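You operate a simulated robot arm through the tools that you are given. There is no shell and no other tool. Be economical: measure what you need, move in short steps, check, and stop when the job is done.

Carry out the task below with a simulated robot arm. There is one attempt and no reset: what you move stays moved.

TASK
Put the 16 A fuse carton from the top of the long table on the loss sheet and the 40 A fuse carton on the clear cover.

It is judged by the outcome, as a careful person would: the job done as asked, and still so three seconds after it is handed in. It fails if anything else is knocked over, pushed out of place, dropped, spilled or broken.

THE ROBOT
A 7-joint arm with a two-finger parallel gripper, fixed in place. Base frame: the origin is at the foot of the arm, x ahead of it, y to its left, z up; the work surface is at about z = 800. Lengths are in mm, angles in rad, forces in N, time in s.
With the tool pointing down near the work surface it reaches from about 300 to 700 mm from the base axis. Its first joint turns from -1.152 to 1.152 rad. Payload 1.57 kg.
Tool frame: the origin (TCP) lies between the finger pads and is the grasp point; the fingertips stand 30 mm ahead of it; z points along the fingers, y is the line along which they close. The gripper opens to 110 mm. The fingers are 24 mm wide and 12 mm thick; the gripper's body (48 by 112 mm) begins 78 mm behind the TCP.
Orientation is that of the tool frame in the base frame, as [roll, pitch, yaw] about the fixed x, y, z axes, in that order (R = Rz(yaw) Ry(pitch) Rx(roll)). With the fingers straight down and closing along the base's y, the tool's x points along the base's -x, its y along +y and its z along -z.

THE INTERFACE
- The arm moves only by the tool move_arm. Its argument "series" is a list of rows, each a list of 6 numbers: the shift along the base's x, y, z in mm, then the turn, a rotation vector about the base's x, y, z in rad. In form: [[tx, ty, tz, rx, ry, rz], ...]. A call has 1 to 20 rows; each row shifts and turns the commanded pose from where the row before left it. "jaw" is the gripper command, from -1 (shut) to 1 (fully open), values between in proportion, set as the call begins (left out, the last holds). A row lasts 0.2 s, in which the tool goes at most 50 mm and 0.15 rad; a call with a longer step from one row to the next is refused whole, and so is a gripper value outside its range. A pose out of reach is approached as far as the arm can. The call stops where the force on the tool passes 40 N (or 10 N more than at its start, if that is more) or the arm is blocked; 0.2 s more then pass. The fingers move at their own pace (about 108 mm/s each) and stop on an object; they squeeze with about 34 N. The grip force told is the motor's: it shows also when the fingers shut on nothing. Time passes only in rows, and 0.2 s behind the last, so rows that do not move let the fingers close. It gives the time, the measured TCP pose, the force on the tool (base axes), the opening and the grip force at its end, in the units of the frame above (readings bear some noise), and new pictures: "views" is both (left out), scene, wrist or none.
- Cameras (640 x 400 px; columns grow to the right, rows downward): "scene" is fixed at [167.3, -393.9, 1402.9]; the picture's right is [0.75, -0.66, 0.00], its down [-0.39, -0.45, -0.80] and it looks along [0.53, 0.60, -0.60] (base axes); focal length 328 px, centre (320, 200). "wrist" rides on the gripper at [-36, 0, -80] in the tool frame; the picture's right is [0.00, -1.00, 0.00], its down [0.97, 0.00, -0.24] and it looks along [0.24, 0.00, 0.97] (tool axes); focal length 218 px, centre (320, 200).
- probe_pixels(camera, pixels): for up to 12 pixels [column, row] of the newest picture of that camera ("zoom" is the newest enlarged one), the place [x, y, z] in the base frame of the surface seen there, good to about 3 mm. No time passes.
- close_up(camera, box): a new picture of the part [left, top, right, bottom] of that camera's present view, enlarged. No time passes.
- job_done(): hands the job in; it is judged then, once.

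Work in short steps. Measure before you move; look again where a grasp or a placing could have gone wrong, and mend it. You have 60 turns and 120 pictures in all, the two below and enlarged ones among them. Open the gripper and draw the arm clear of the work before you hand the job in, unless the task says otherwise; then end with one line.

The tools are called after "Call:" as a command line: name --pt "numbers of a row" for each row, then --argument value for the rest, lists and objects as JSON in quotes. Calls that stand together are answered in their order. move_arm: Moves the arm, as the interface text tells. Its arguments: {"type":"object","properties":{"series":{"type":"array"},"jaw":{"type":"number"},"views":{"type":"string","enum":["both","scene","wrist","none"]}},"required":["series"]} The other tools are called the same way: probe_pixels (camera, pixels) gives the place of the surface under pixels of a picture; close_up (camera, box) takes an enlarged picture of a part of a camera's view; job_done () hands the job in.

At the start:

```text
time: 0.0
eef_pos: [469.8, -17.2, 1004.4]
ee_rot: [3.141, 0.0, 3.14]
contact_force: [0.2, -0.3, -0.9]
width: 109.9
finger_force: 0.0
```

scene: 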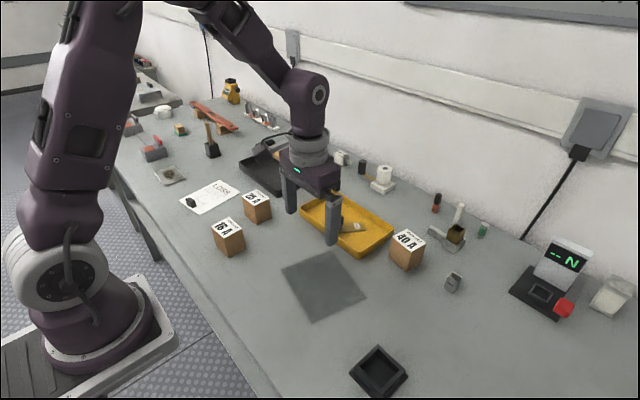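
wrist: 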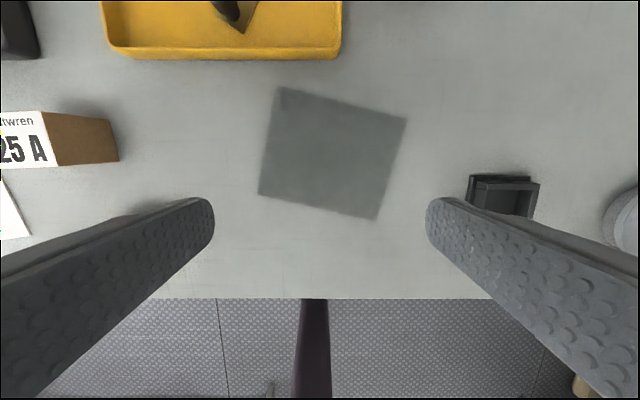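

I take close-ups of the cartons, the loss sheet and the grey square to identify them.

Call:
close_up --camera "scene" --box '[150, 140, 310, 260]'

Call:
close_up --camera "scene" --box '[260, 180, 480, 330]'

Call:
probe_pixels --camera "scene" --pixels '[[229, 226], [228, 245], [257, 198], [408, 239], [210, 197], [191, 203], [282, 267], [330, 250], [366, 291], [318, 320], [324, 284], [235, 188]]'

```text
3.33 times, centred on (230, 200) of scene
```

zoom: 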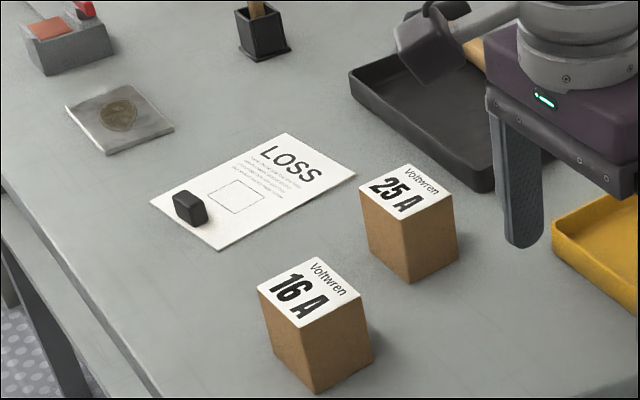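

```text
2.67 times, centred on (370, 255) of scene
```

zoom: 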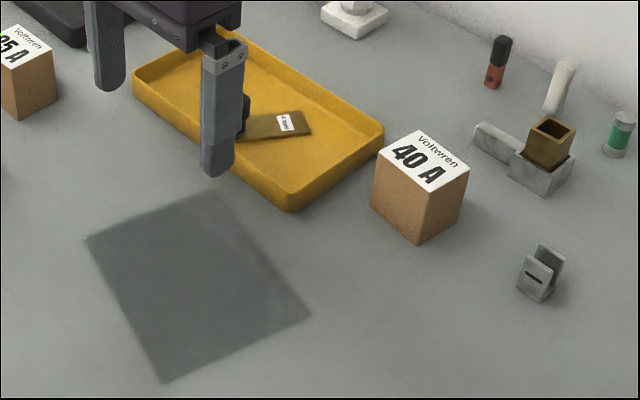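

```text
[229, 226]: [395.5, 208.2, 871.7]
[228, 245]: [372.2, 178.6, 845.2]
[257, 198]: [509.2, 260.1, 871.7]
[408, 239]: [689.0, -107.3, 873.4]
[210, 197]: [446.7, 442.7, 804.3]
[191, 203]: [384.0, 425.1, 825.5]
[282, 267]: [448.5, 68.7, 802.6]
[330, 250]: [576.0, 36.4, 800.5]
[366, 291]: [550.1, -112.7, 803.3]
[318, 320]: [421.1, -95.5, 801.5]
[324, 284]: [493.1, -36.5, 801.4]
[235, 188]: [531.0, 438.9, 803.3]
```

Two candidates for the "clear cover": the grey square and the slab at (168,174). I look closer at both, and at other parts of the bench.

Call:
close_up --camera "scene" --box '[144, 154, 192, 190]'

Call:
close_up --camera "scene" --box '[270, 240, 380, 330]'

Call:
close_up --camera "scene" --box '[100, 50, 300, 180]'

Call:
close_up --camera "scene" --box '[480, 220, 640, 340]'

Call:
probe_pixels --camera "scene" --pixels '[[168, 174], [152, 171], [168, 165], [186, 178], [165, 184], [612, 290], [290, 282], [276, 268], [345, 270], [378, 372]]'

```text
11.11 times, centred on (168, 172) of scene
```

zoom: 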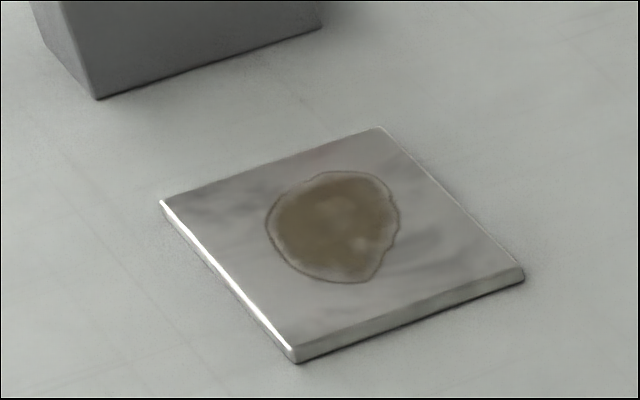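

```text
4.44 times, centred on (325, 285) of scene
```

zoom: 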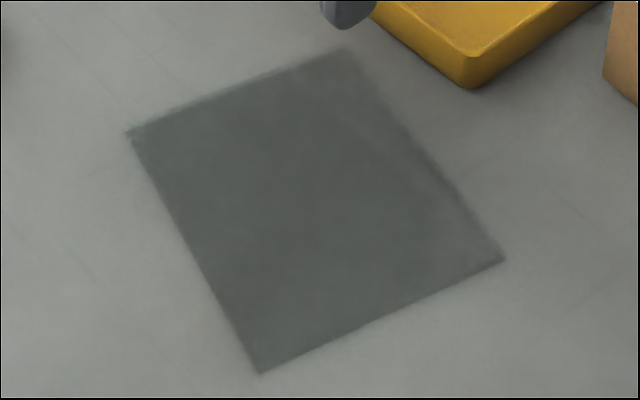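

```text
3.08 times, centred on (200, 115) of scene
```

zoom: 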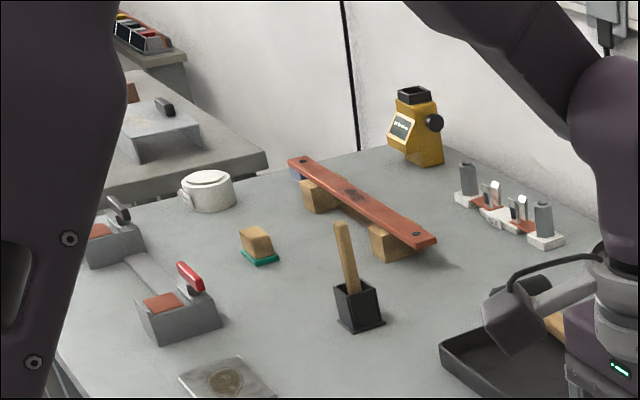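

```text
3.33 times, centred on (560, 280) of scene
```

zoom: 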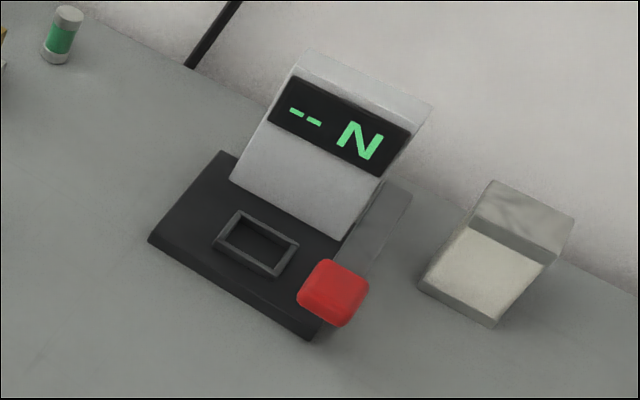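

```text
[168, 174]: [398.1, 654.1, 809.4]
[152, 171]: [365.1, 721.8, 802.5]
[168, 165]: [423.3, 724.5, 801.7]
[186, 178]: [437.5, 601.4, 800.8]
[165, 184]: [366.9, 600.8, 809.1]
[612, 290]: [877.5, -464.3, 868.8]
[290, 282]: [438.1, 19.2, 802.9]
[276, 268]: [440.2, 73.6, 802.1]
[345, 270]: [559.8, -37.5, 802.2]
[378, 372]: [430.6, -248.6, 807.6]
```

The grey square's nature is unclear (film or shadow of something clear). I look at the remaining objects, including the wrist view edges and the side table.

Call:
close_up --camera "wrist" --box '[230, 60, 430, 240]'

Call:
close_up --camera "wrist" --box '[440, 140, 640, 270]'

Call:
close_up --camera "scene" --box '[120, 40, 200, 110]'

Call:
close_up --camera "scene" --box '[320, 320, 460, 400]'

```text
2.22 times, centred on (330, 150) of wrist
```

zoom: 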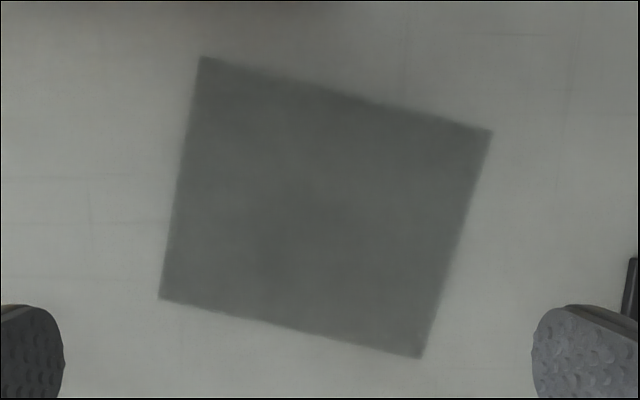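

```text
3.08 times, centred on (540, 205) of wrist
```

zoom: 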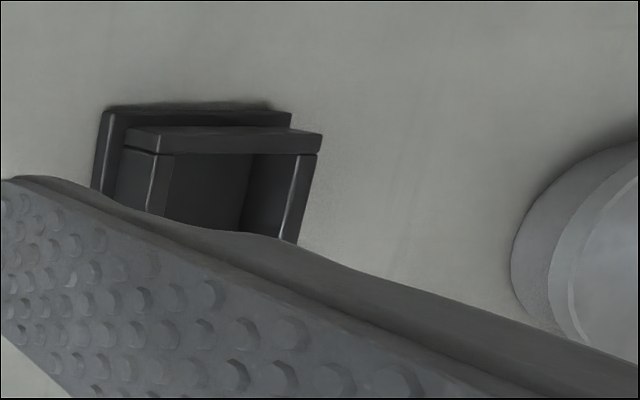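

```text
5.71 times, centred on (160, 75) of scene
```

zoom: 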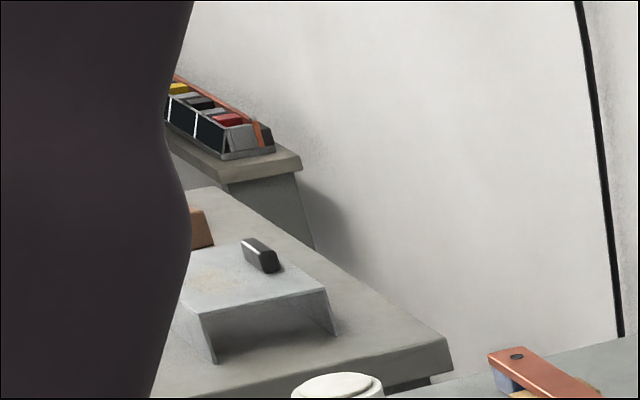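

```text
4.57 times, centred on (390, 360) of scene
```

zoom: 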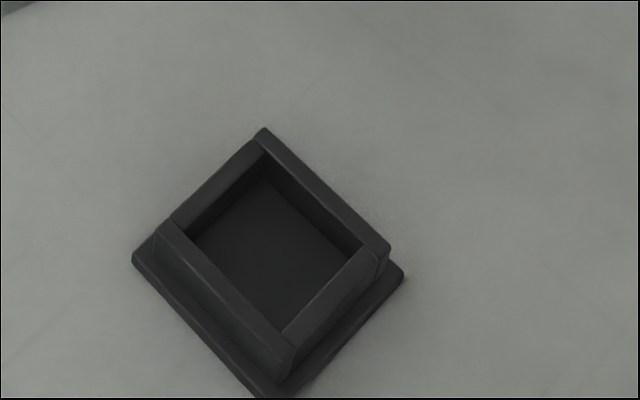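

The right-hand end isn't fully seen (round thing at wrist (625,215)). I raise and shift the arm right to look there.

Call:
move_arm --pt "0 -40 20 0 0 0" --pt "0 -40 20 0 0 0" --pt "0 -40 20 0 0 0" --pt "0 -40 10 0 0 0" --pt "0 -40 0 0 0 0" --pt "0 0 0 0 0 0"

```text
time: 1.4
eef_pos: [469.3, -217.1, 1075.7]
ee_rot: [-3.141, 0.0, -3.141]
contact_force: [-0.1, -0.4, 0.1]
width: 110.1
finger_force: 0.1
```

scene: 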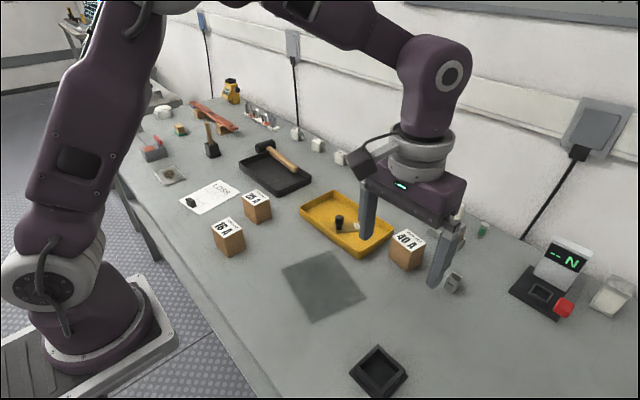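
wrist: 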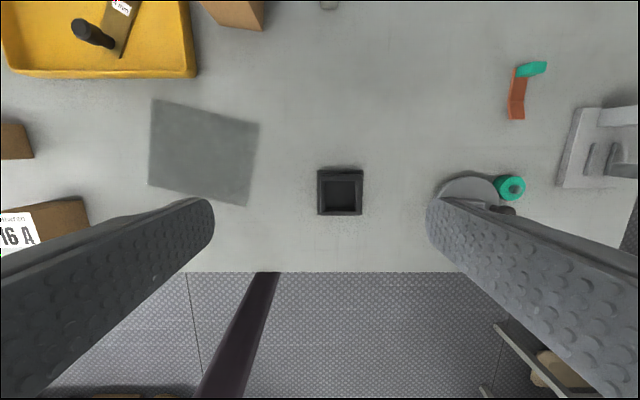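

The grey square now at (149,98)-(259,206) looks different from this angle; I enlarge it and the right-end items.

Call:
close_up --camera "wrist" --box '[120, 80, 280, 220]'

Call:
close_up --camera "wrist" --box '[420, 40, 640, 240]'

Call:
close_up --camera "scene" --box '[265, 235, 385, 330]'

```text
2.86 times, centred on (200, 150) of wrist
```

zoom: 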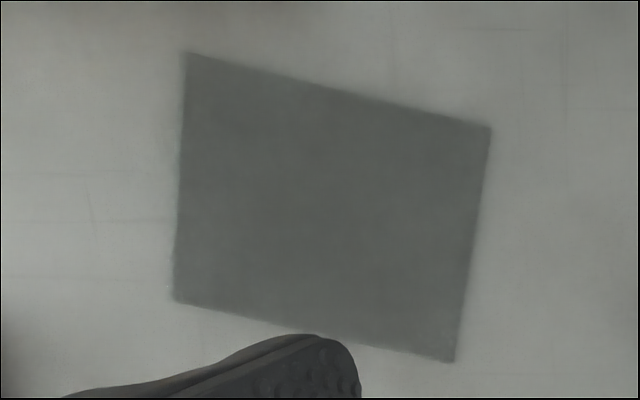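

```text
2.00 times, centred on (530, 140) of wrist
```

zoom: 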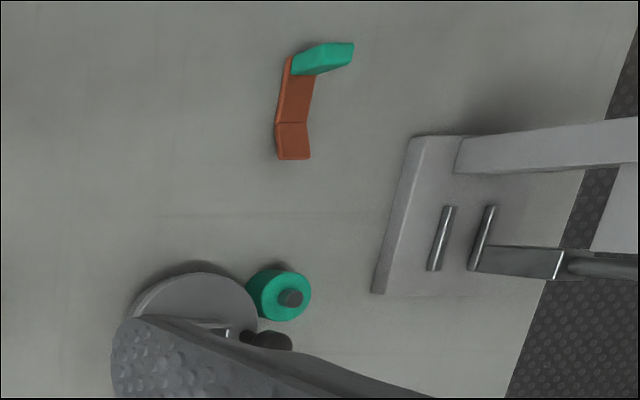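

```text
4.21 times, centred on (325, 282) of scene
```

zoom: 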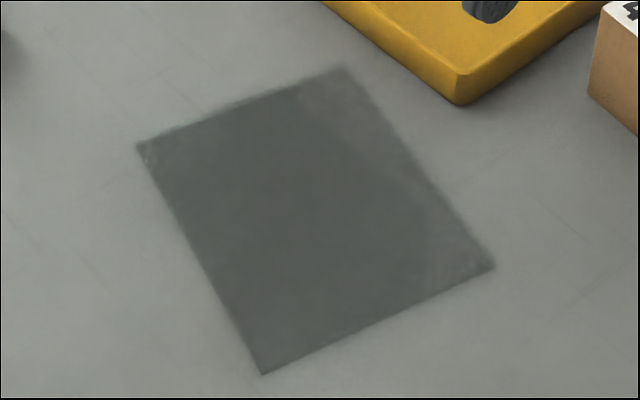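

The square has a faint clear outline at the corners; it's the only flat clear sheet in reach, so it is the cover. Now I measure the cartons' top faces.

Call:
close_up --camera "scene" --box '[180, 170, 280, 260]'

```text
4.44 times, centred on (230, 215) of scene
```

zoom: 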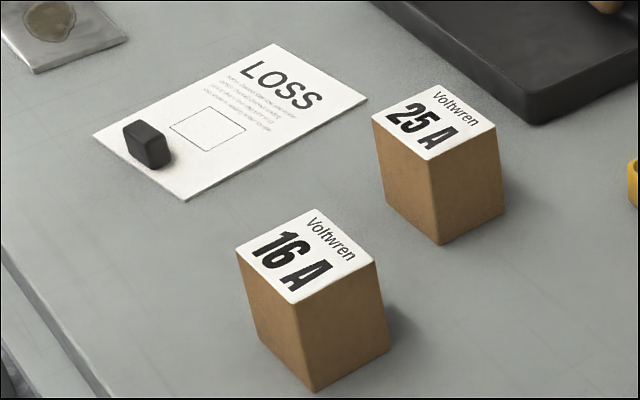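

Call:
probe_pixels --camera "zoom" --pixels '[[314, 213], [241, 254], [293, 301], [370, 261], [314, 386], [97, 136], [186, 197], [363, 98], [281, 47], [208, 128], [148, 145], [439, 240]]'

Call:
close_up --camera "scene" --box '[370, 215, 470, 295]'

```text
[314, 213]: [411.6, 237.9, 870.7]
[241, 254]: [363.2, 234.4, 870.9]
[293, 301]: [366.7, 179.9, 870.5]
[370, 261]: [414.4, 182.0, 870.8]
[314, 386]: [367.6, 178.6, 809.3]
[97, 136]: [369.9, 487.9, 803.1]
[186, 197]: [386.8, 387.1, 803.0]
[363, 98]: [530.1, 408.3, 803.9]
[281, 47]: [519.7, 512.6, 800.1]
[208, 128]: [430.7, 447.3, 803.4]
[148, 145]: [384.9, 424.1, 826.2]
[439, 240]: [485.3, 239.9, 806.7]
```

```text
5.00 times, centred on (420, 255) of scene
```

zoom: 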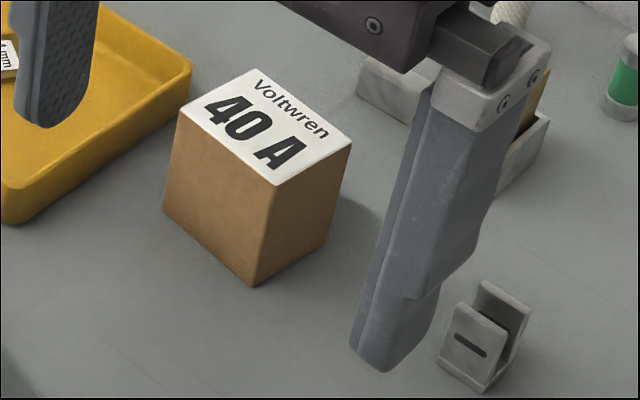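

16 A top: centre ≈(389,208.5), z 871, ≈49×56 mm, yaw ≈+0.06. Loss sheet centre ≈(452,449), with the black weight at (384,425). I move above the 16 A carton.

Call:
move_arm --pt "-8 42.5 -7 0 0 0" --pt "-8 42.5 -7 0 0 0" --pt "-8 42.5 -7 0 0 0" --pt "-8 42.5 -7 0 0 0" --pt "-8 42.5 -7 0 0 0" --pt "-8 42.5 -7 0 0 0" --pt "-8 42.5 -7 0 0 0" --pt "-8 42.5 -7 0 0 0" --pt "-8 42.5 -7 0 0 0.03" --pt "-8 42.5 -7 0 0 0.03" --pt "0 0 -40 0 0 0" --pt "0 0 0 0 0 0" --jaw 1

```text
time: 4.0
eef_pos: [388.2, 207.5, 963.4]
ee_rot: [-3.14, 0.0, -3.081]
contact_force: [-0.2, -0.6, -0.5]
width: 109.9
finger_force: 0.0
```

scene: 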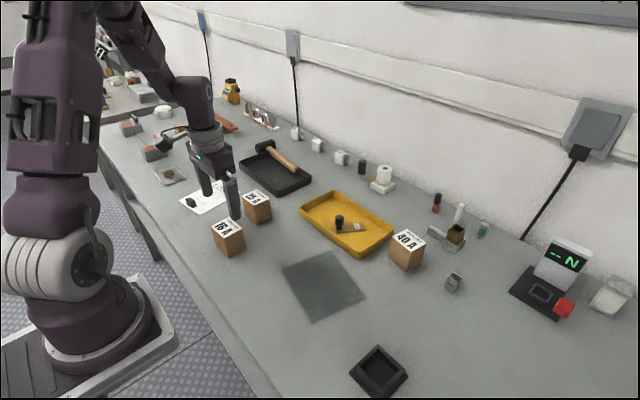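
wrist: 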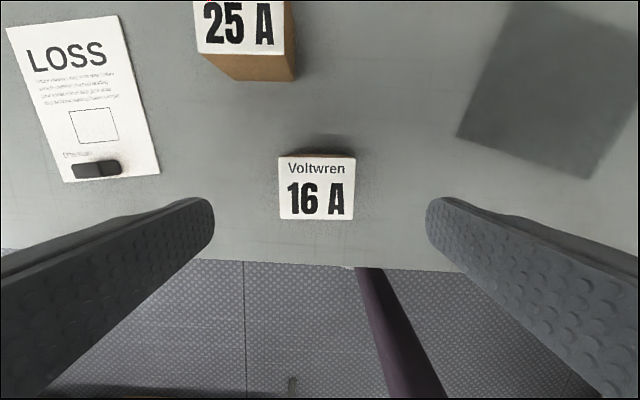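

The carton is aligned (centre col 316, edges level). I descend to z≈838 and then close.

Call:
move_arm --pt "0 0 -40 0 0 0" --pt "0 0 -40 0 0 0" --pt "0 0 -30 0 0 0" --pt "0 0 -15 0 0 0" --pt "0 0 0 0 0 0" --views "wrist"

Call:
move_arm --pt "0 0 0 0 0 0" --pt "0 0 0 0 0 0" --pt "0 0 0 0 0 0" --jaw -1 --views "both"

```text
time: 5.2
eef_pos: [389.5, 206.6, 838.3]
ee_rot: [3.141, -0.002, -3.082]
contact_force: [0.0, 0.1, -0.6]
width: 110.3
finger_force: 0.1
```

wrist: 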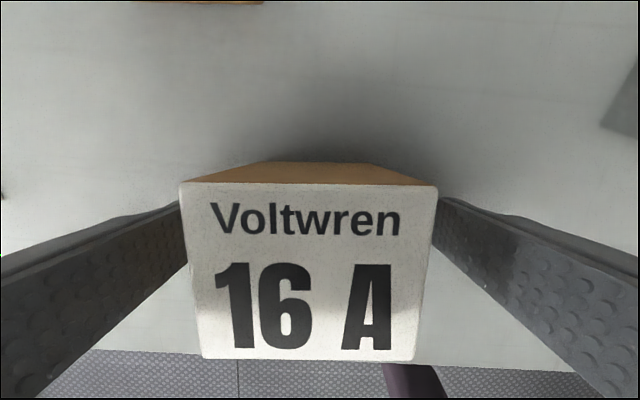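

```text
time: 6.0
eef_pos: [388.6, 206.1, 840.0]
ee_rot: [-3.14, 0.002, -3.083]
contact_force: [0.2, 0.6, -0.2]
width: 61.8
finger_force: 33.8
```

scene: 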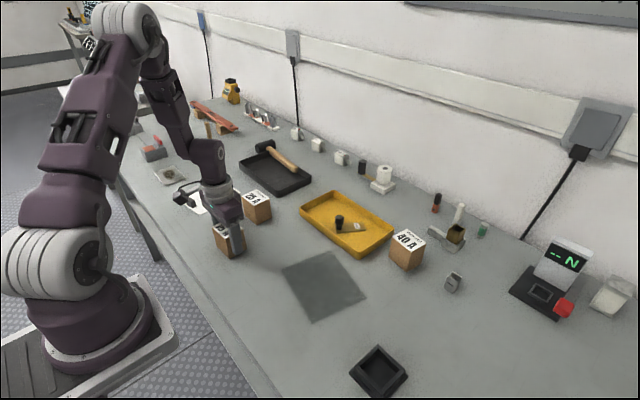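
wrist: 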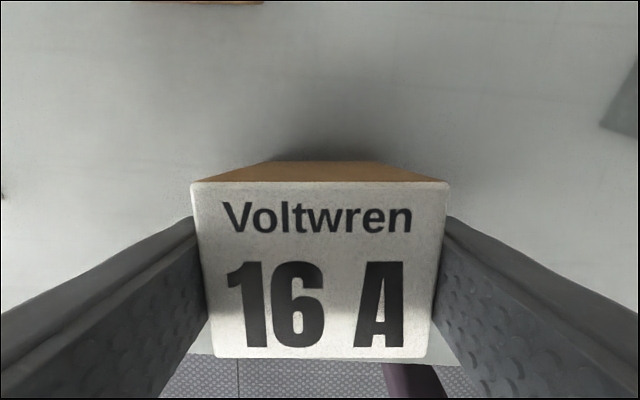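

Held at 62 mm, 34 N. I lift 100 mm and check the load.

Call:
move_arm --pt "0 0 15 0 0 0" --pt "0 0 30 0 0 0" --pt "0 0 30 0 0 0" --pt "0 0 30 0 0 0" --pt "0 0 0 0 0 0" --views "scene"

```text
time: 7.2
eef_pos: [389.2, 207.0, 943.2]
ee_rot: [3.141, -0.001, -3.08]
contact_force: [0.4, -1.1, -2.2]
width: 61.7
finger_force: 33.9
```

scene: 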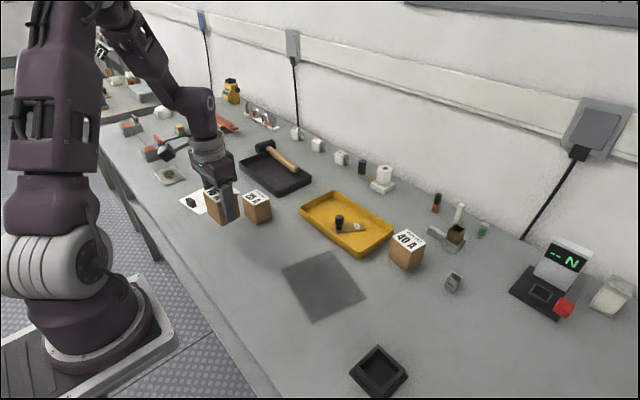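

Lifted cleanly. I carry it to above (453,449), turning +0.08 to match the sheet.

Call:
move_arm --pt "8 30.2 0 0 0 0.01" --pt "8 30.2 0 0 0 0.01" --pt "8 30.2 0 0 0 0.01" --pt "8 30.2 0 0 0 0.01" --pt "8 30.2 0 0 0 0.01" --pt "8 30.2 0 0 0 0.01" --pt "8 30.2 0 0 0 0.01" --pt "8 30.2 0 0 0 0.01" --pt "0 0 -30 0 0 0" --pt "0 0 -20 0 0 0" --pt "0 0 0 0 0 0"

```text
time: 9.6
eef_pos: [452.8, 448.7, 894.4]
ee_rot: [-3.14, -0.001, -3.002]
contact_force: [0.2, -0.6, -2.5]
width: 61.7
finger_force: 34.0
```

scene: 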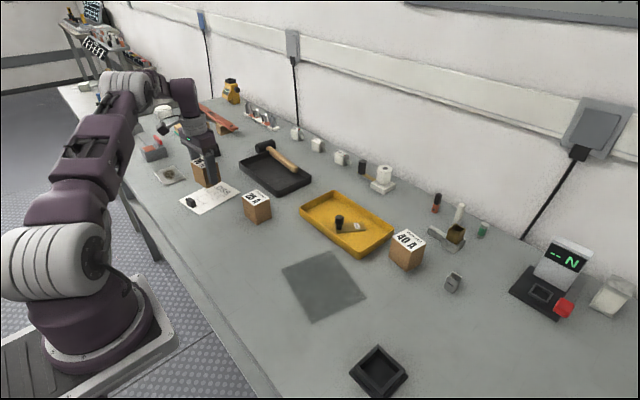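
wrist: 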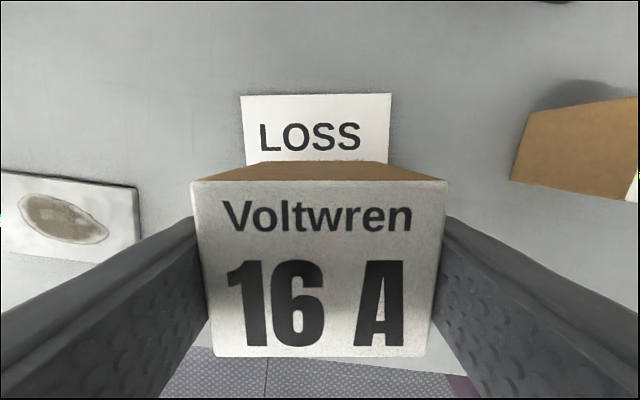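

Carton is centred over the sheet. I descend to near contact (TCP ≈842).

Call:
move_arm --pt "0 0 -25 0 0 0" --pt "0 0 -20 0 0 0" --pt "0 0 -5 0 0 0" --pt "0 0 -2 0 0 0" --pt "0 0 0 0 0 0"

```text
time: 10.8
eef_pos: [453.0, 448.3, 842.3]
ee_rot: [3.14, -0.001, -3.0]
contact_force: [-1.3, -1.2, 4.5]
width: 61.6
finger_force: 34.3
```

scene: 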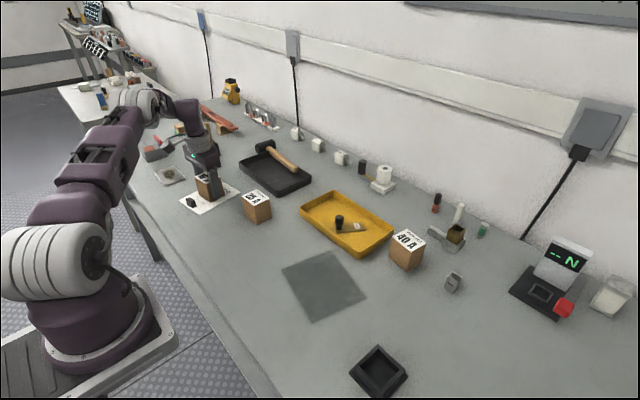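
wrist: 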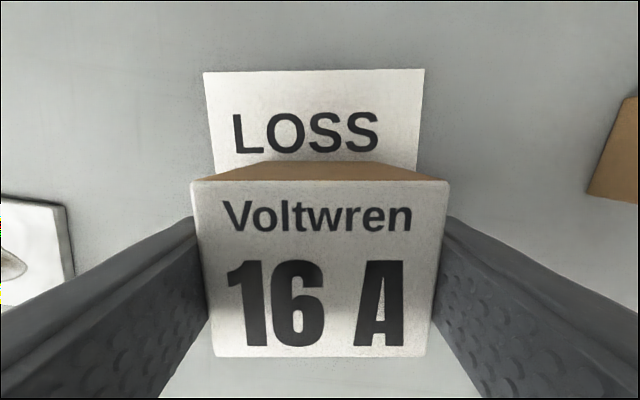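

Contact: z force rose from -2.5 to +4.5 N. I open the jaws.

Call:
move_arm --pt "0 0 0 0 0 0" --pt "0 0 0 0 0 0" --jaw 1 --views "none"

Call:
move_arm --pt "0 0 20 0 0 0" --pt "0 0 40 0 0 0" --pt "0 0 45 0 0 0" --pt "0 0 45 0 0 0" --pt "0 0 40 0 0 0" --pt "0 0 0 0 0 0"

```text
time: 11.4
eef_pos: [453.7, 447.5, 841.6]
ee_rot: [3.141, 0.001, -3.001]
contact_force: [-0.6, -0.6, 0.3]
width: 109.9
finger_force: 0.0
```

```text
time: 12.8
eef_pos: [452.5, 448.6, 1032.6]
ee_rot: [-3.14, 0.001, -3.001]
contact_force: [0.1, 1.8, -1.1]
width: 109.9
finger_force: 0.0
```

scene: 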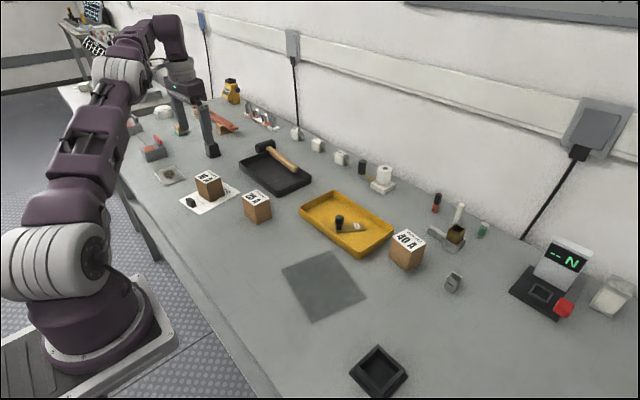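
wrist: 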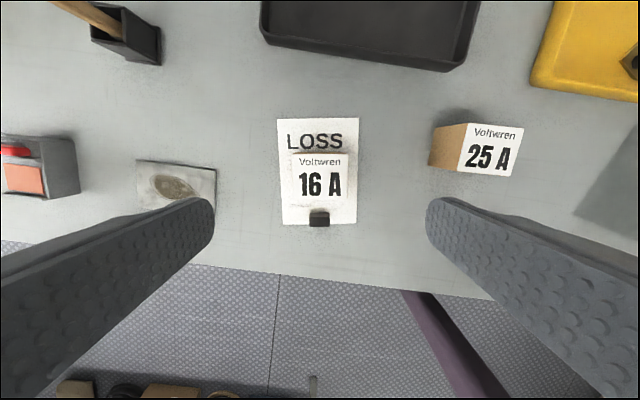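

16 A stands on the loss sheet. Now I measure the 40 A carton unobstructed, and re-inspect the cover.

Call:
close_up --camera "scene" --box '[370, 215, 470, 295]'

```text
5.00 times, centred on (420, 255) of scene
```

zoom: 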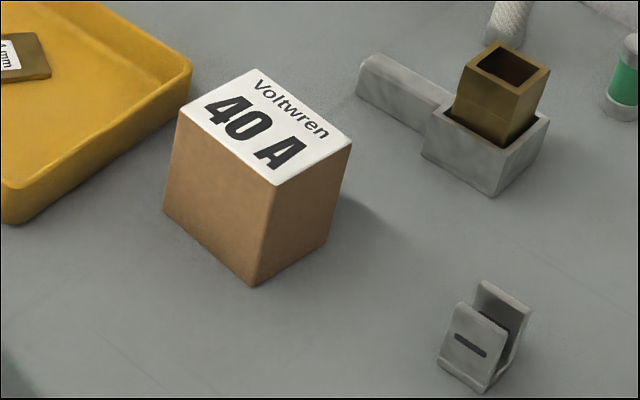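

Call:
probe_pixels --camera "zoom" --pixels '[[250, 73], [185, 110], [273, 181], [347, 143], [254, 282], [190, 70], [15, 215], [430, 155], [360, 90], [440, 350], [480, 290], [265, 125]]'

```text
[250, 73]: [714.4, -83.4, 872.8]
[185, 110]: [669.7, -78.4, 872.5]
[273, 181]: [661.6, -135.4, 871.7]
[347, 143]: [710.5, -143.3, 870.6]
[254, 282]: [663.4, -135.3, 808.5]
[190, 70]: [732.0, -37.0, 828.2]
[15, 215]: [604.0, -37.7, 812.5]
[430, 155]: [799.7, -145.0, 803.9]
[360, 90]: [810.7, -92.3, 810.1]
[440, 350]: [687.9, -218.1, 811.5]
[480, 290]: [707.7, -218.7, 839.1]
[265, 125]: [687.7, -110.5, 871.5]
```

40 A: centre ≈(688,-110), top 872, yaw ≈-0.12, yellow tray rim at y≈-37 so I'll open only to ~86 mm. I travel to above (650,-110).

Call:
move_arm --pt "14.1 -39.9 -5 0 0 -0.019" --pt "14.1 -39.9 -5 0 0 -0.019" --pt "14.1 -39.9 -5 0 0 -0.019" --pt "14.1 -39.9 -5 0 0 -0.019" --pt "14.1 -39.9 -5 0 0 -0.019" --pt "14.1 -39.9 -5 0 0 -0.019" --pt "14.1 -39.9 -5 0 0 -0.019" --pt "14.1 -39.9 -5 0 0 -0.019" --pt "14.1 -39.9 -5 0 0 -0.019" --pt "14.1 -39.9 -5 0 0 -0.019" --pt "14.1 -39.9 -5 0 0 -0.019" --pt "14.1 -39.9 -5 0 0 -0.019" --pt "14.1 -39.9 -5 0 0 -0.019" --pt "14.1 -39.9 -5 0 0 -0.019" --pt "0 0 0 0 0 0" --jaw 0.56

```text
time: 16.0
eef_pos: [649.7, -109.5, 960.8]
ee_rot: [3.141, 0.001, 3.013]
contact_force: [-0.4, 0.3, 0.0]
width: 86.0
finger_force: 0.1
```

scene: 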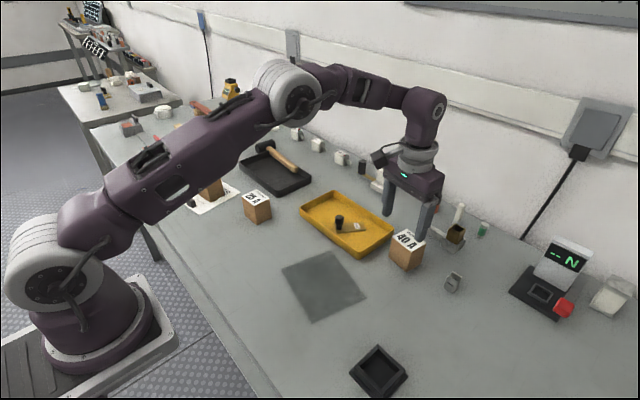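
wrist: 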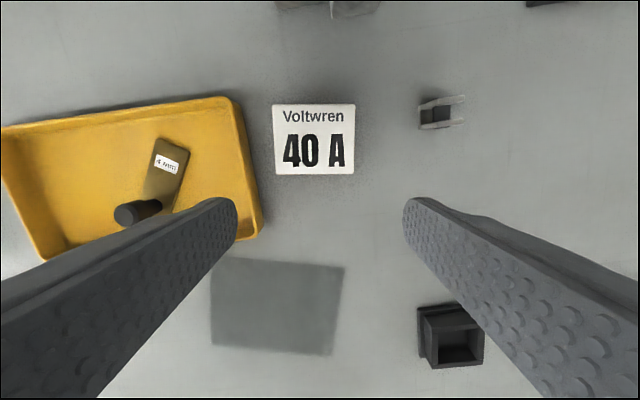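

The carton's lateral offset agrees with (686,-110). I step +36 in x and check before descending.

Call:
move_arm --pt "18 0 0 0 0 0" --pt "18 0 -20 0 0 0" --pt "0 0 -20 0 0 0" --pt "0 0 0 0 0 0"

```text
time: 17.0
eef_pos: [686.9, -110.0, 922.7]
ee_rot: [3.14, 0.0, 3.015]
contact_force: [-1.1, -0.9, 0.0]
width: 85.6
finger_force: 0.0
out of reach, approached as far as the arm can: row 2
```

scene: 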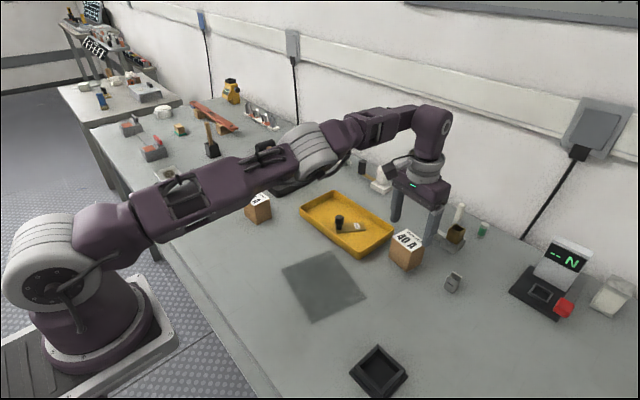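
wrist: 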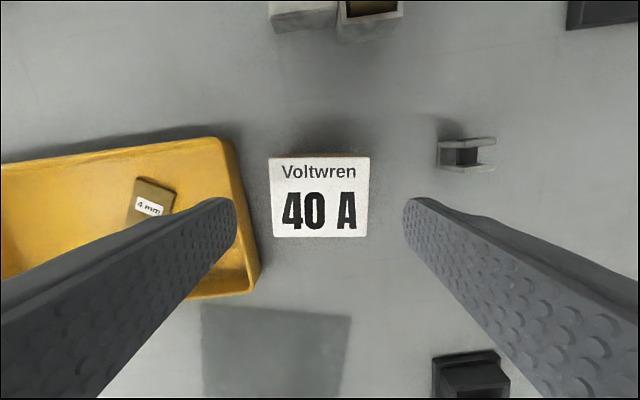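

Reached. I check the tray rim clearance to the left finger before descending.

Call:
probe_pixels --camera "wrist" --pixels '[[236, 150], [245, 210], [253, 250], [257, 285], [272, 200], [367, 200], [320, 162], [320, 236], [440, 165], [350, 318]]'

```text
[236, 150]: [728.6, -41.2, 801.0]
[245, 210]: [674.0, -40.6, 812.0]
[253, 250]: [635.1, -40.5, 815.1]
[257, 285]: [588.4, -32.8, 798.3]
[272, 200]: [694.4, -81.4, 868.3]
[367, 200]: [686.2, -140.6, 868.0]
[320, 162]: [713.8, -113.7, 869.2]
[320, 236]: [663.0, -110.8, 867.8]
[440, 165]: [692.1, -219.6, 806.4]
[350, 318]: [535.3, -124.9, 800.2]
```

Rim at y≈-40.5 versus finger outer ≈-55: 14 mm clear. I descend to z≈840.

Call:
move_arm --pt "0 0 -30 0 0 0" --pt "0 0 -30 0 0 0" --pt "0 0 -15 0 0 0" --pt "0 0 -7 0 0 0" --pt "0 0 0 0 0 0"

```text
time: 18.2
eef_pos: [686.7, -109.1, 841.3]
ee_rot: [-3.141, 0.001, 3.013]
contact_force: [0.3, -0.4, 0.2]
width: 85.7
finger_force: 0.1
```

scene: 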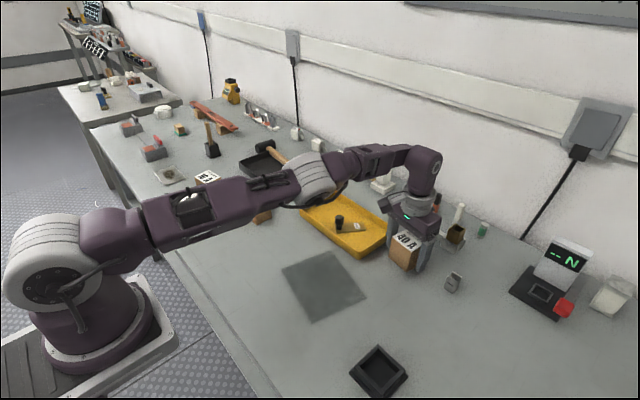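
wrist: 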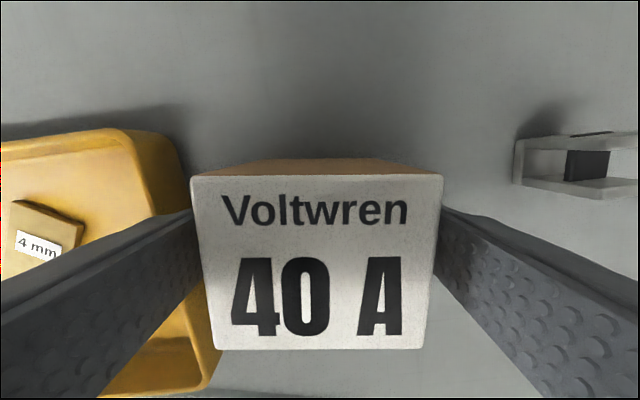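

Centred. I close and then lift 80 mm.

Call:
move_arm --pt "0 0 0 0 0 0" --pt "0 0 0 0 0 0" --pt "0 0 0 0 0 0" --jaw -1 --views "none"

Call:
move_arm --pt "0 0 15 0 0 0" --pt "0 0 25 0 0 0" --pt "-5 0 30 0 0 0" --pt "-15 0 20 0 0 0" --pt "0 0 0 0 0 0"

```text
time: 19.0
eef_pos: [685.9, -110.1, 841.1]
ee_rot: [3.14, 0.001, 3.016]
contact_force: [0.7, -0.1, -0.3]
width: 61.5
finger_force: 34.0
```

```text
time: 20.2
eef_pos: [666.5, -110.4, 930.9]
ee_rot: [-3.141, 0.001, 3.015]
contact_force: [-0.4, 0.5, -1.3]
width: 61.6
finger_force: 34.2
```

scene: 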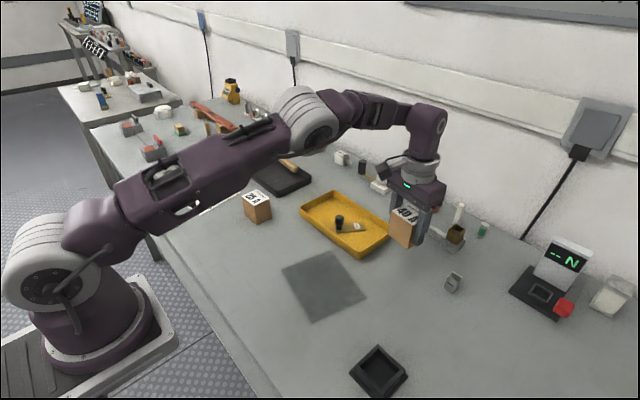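
wrist: 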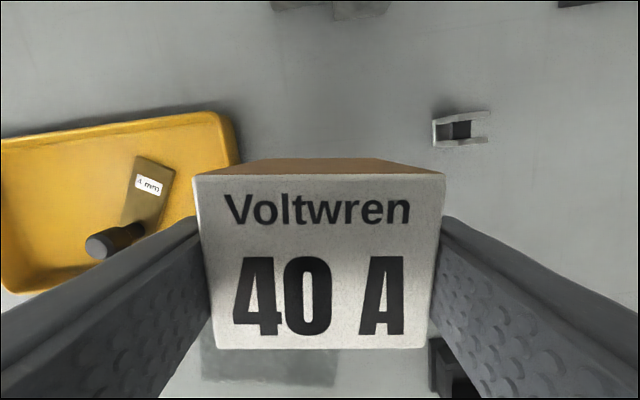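

Held and lifted. I carry it to above the cover's centre, ≈(495,-26).

Call:
move_arm --pt "-28.5 14 0 0 0 0" --pt "-28.5 14 0 0 0 0" --pt "-28.5 14 0 0 0 0" --pt "-28.5 14 0 0 0 0" --pt "-28.5 14 0 0 0 0" --pt "-28.5 14 0 0 0 0" --pt "0 0 0 0 0 0"

Call:
close_up --camera "scene" --box '[260, 200, 400, 330]'

```text
time: 21.8
eef_pos: [495.6, -26.8, 931.3]
ee_rot: [-3.142, 0.0, 3.013]
contact_force: [-0.1, -0.1, -2.5]
width: 61.6
finger_force: 34.3
```

scene: 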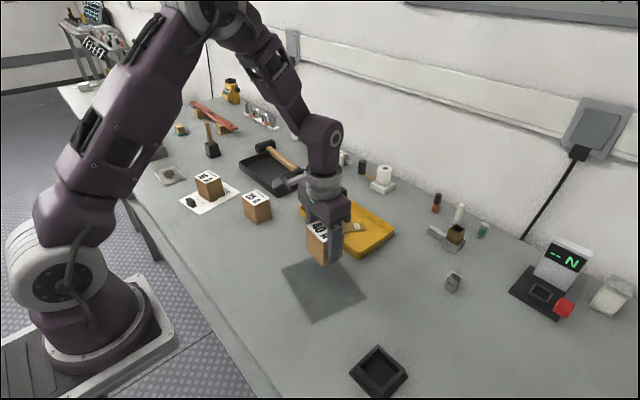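
wrist: 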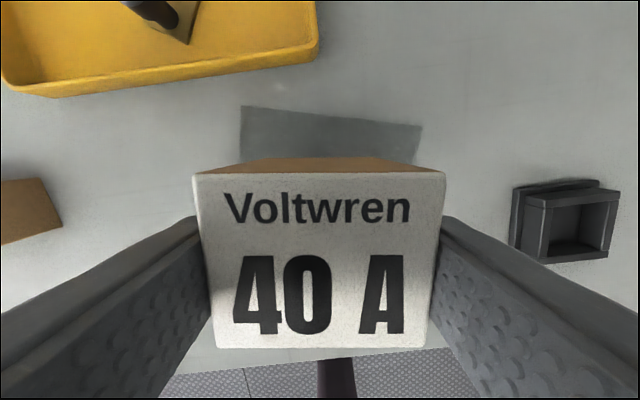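

```text
3.08 times, centred on (330, 265) of scene
```

zoom: 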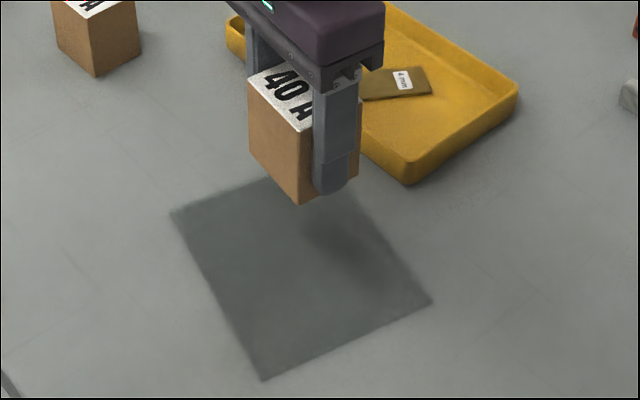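

Positioned. I descend slowly in case the cover stands above the table, watching force.

Call:
move_arm --pt "0 0 -5 0 0 0" --pt "0 0 -5 0 0 0" --pt "0 0 -5 0 0 0" --pt "0 0 -5 0 0 0" --pt "0 0 -5 0 0 0" --pt "0 0 -5 0 0 0" --views "none"

Call:
move_arm --pt "0 0 -4 0 0 0" --pt "0 0 -4 0 0 0" --pt "0 0 -4 0 0 0" --pt "0 0 -4 0 0 0" --pt "0 0 -4 0 0 0" --views "scene"

Call:
close_up --camera "scene" --box '[260, 200, 400, 330]'

```text
time: 23.2
eef_pos: [496.5, -27.1, 899.5]
ee_rot: [3.141, -0.001, 3.016]
contact_force: [-0.2, -0.4, -2.0]
width: 61.6
finger_force: 33.8
```

```text
time: 24.4
eef_pos: [495.4, -25.6, 880.1]
ee_rot: [3.141, -0.001, 3.015]
contact_force: [-0.5, -0.3, -2.7]
width: 61.6
finger_force: 34.2
```

scene: 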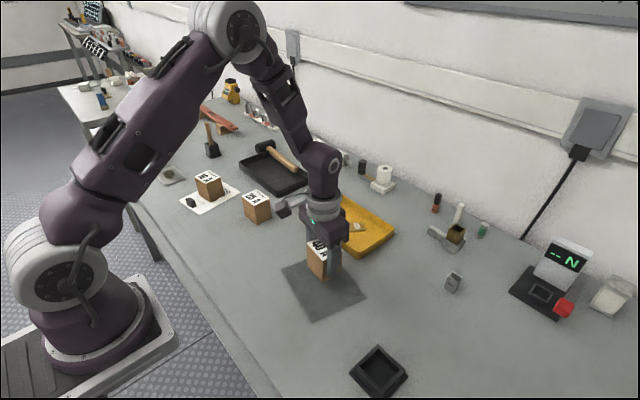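

```text
3.08 times, centred on (330, 265) of scene
```

zoom: 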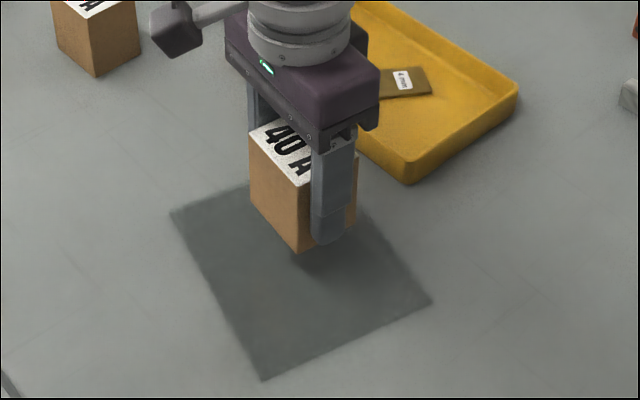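

No contact at 880. I continue slowly to ~850, then in finer steps.

Call:
move_arm --pt "0 0 -4 0 0 0" --pt "0 0 -4 0 0 0" --pt "0 0 -4 0 0 0" --pt "0 0 -4 0 0 0" --pt "0 0 -4 0 0 0" --pt "0 0 -4 0 0 0" --pt "0 0 -4 0 0 0" --views "none"

Call:
move_arm --pt "0 0 -2 0 0 0" --pt "0 0 -2 0 0 0" --pt "0 0 -2 0 0 0" --views "none"

```text
time: 26.0
eef_pos: [496.1, -25.9, 851.8]
ee_rot: [-3.141, 0.0, 3.013]
contact_force: [0.3, 0.1, -1.6]
width: 61.5
finger_force: 33.6
```

```text
time: 26.8
eef_pos: [495.3, -26.1, 846.5]
ee_rot: [3.14, 0.001, 3.014]
contact_force: [-0.4, -0.5, -2.2]
width: 61.6
finger_force: 34.3
```

Still free at 846. Finer steps.

Call:
move_arm --pt "0 0 -1.5 0 0 0" --pt "0 0 -1 0 0 0" --pt "0 0 0 0 0 0" --views "none"

```text
time: 27.6
eef_pos: [495.4, -26.9, 844.1]
ee_rot: [-3.141, 0.005, 3.015]
contact_force: [-0.5, 3.6, 27.8]
width: 62.0
finger_force: 34.0
```

Contact at z≈844, so the cover is a thin plate ~3 mm thick. I back off 1 mm to ease the load, then release.

Call:
move_arm --pt "0 0 0.7 0 0 0" --pt "0 0 0 0 0 0" --views "none"

Call:
move_arm --pt "0 0 0 0 0 0" --pt "0 0 0 0 0 0" --jaw 0.8

```text
time: 28.2
eef_pos: [495.5, -25.4, 844.1]
ee_rot: [3.14, 0.002, 3.017]
contact_force: [5.1, 3.5, 18.1]
width: 61.7
finger_force: 33.9
```

```text
time: 28.8
eef_pos: [494.2, -26.4, 844.8]
ee_rot: [3.141, 0.001, 3.013]
contact_force: [0.3, -0.2, -0.8]
width: 98.8
finger_force: 0.0
```

scene: 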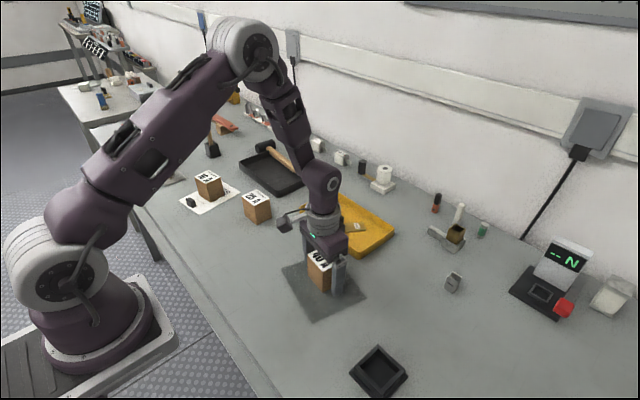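
wrist: 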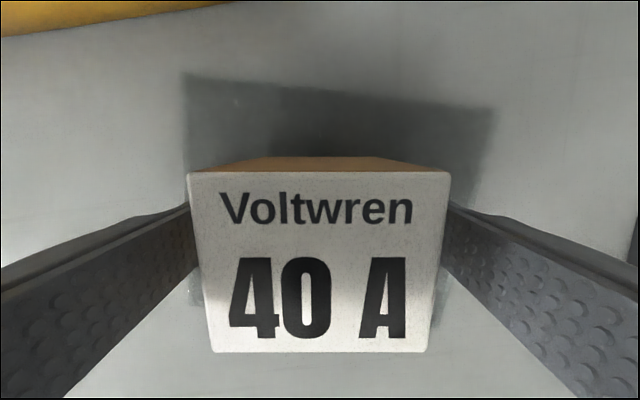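

Released and standing. I rise straight up and draw clear.

Call:
move_arm --pt "0 0 15 0 0 0" --pt "0 0 35 0 0 0" --pt "0 0 40 0 0 0" --pt "0 0 45 0 0 0" --pt "0 0 40 0 0 0" --pt "-10 -30 20 0 0 0" --pt "-10 -45 0 0 0 0" --pt "-10 -45 0 0 0 0" --pt "0 0 0 0 0 0"

Call:
close_up --camera "scene" --box '[170, 150, 410, 330]'

```text
time: 30.8
eef_pos: [465.7, -147.4, 1039.1]
ee_rot: [3.14, 0.0, 3.014]
contact_force: [0.5, 0.6, -0.2]
width: 99.1
finger_force: 0.0
```

scene: 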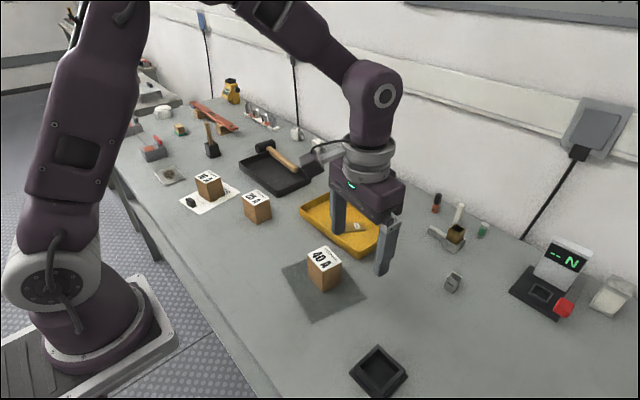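
wrist: 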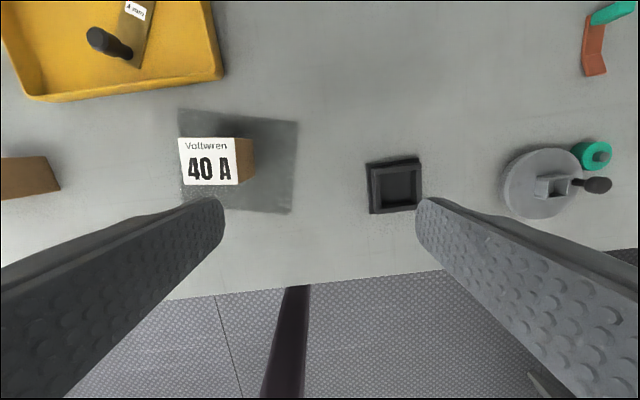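

```text
2.22 times, centred on (290, 240) of scene
```

zoom: 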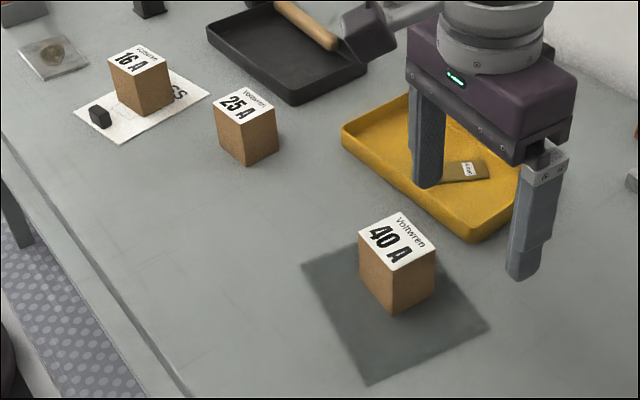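

Both cartons stand where asked, nothing else has moved, and the arm is clear with its gripper open.

Call:
job_done

```text
The job is handed in.
```

The 16 A carton is standing on the loss sheet. The 40 A carton is on the grey square plate, which I took to be the clear cover because it was the only flat clear sheet in reach; nothing else was disturbed.
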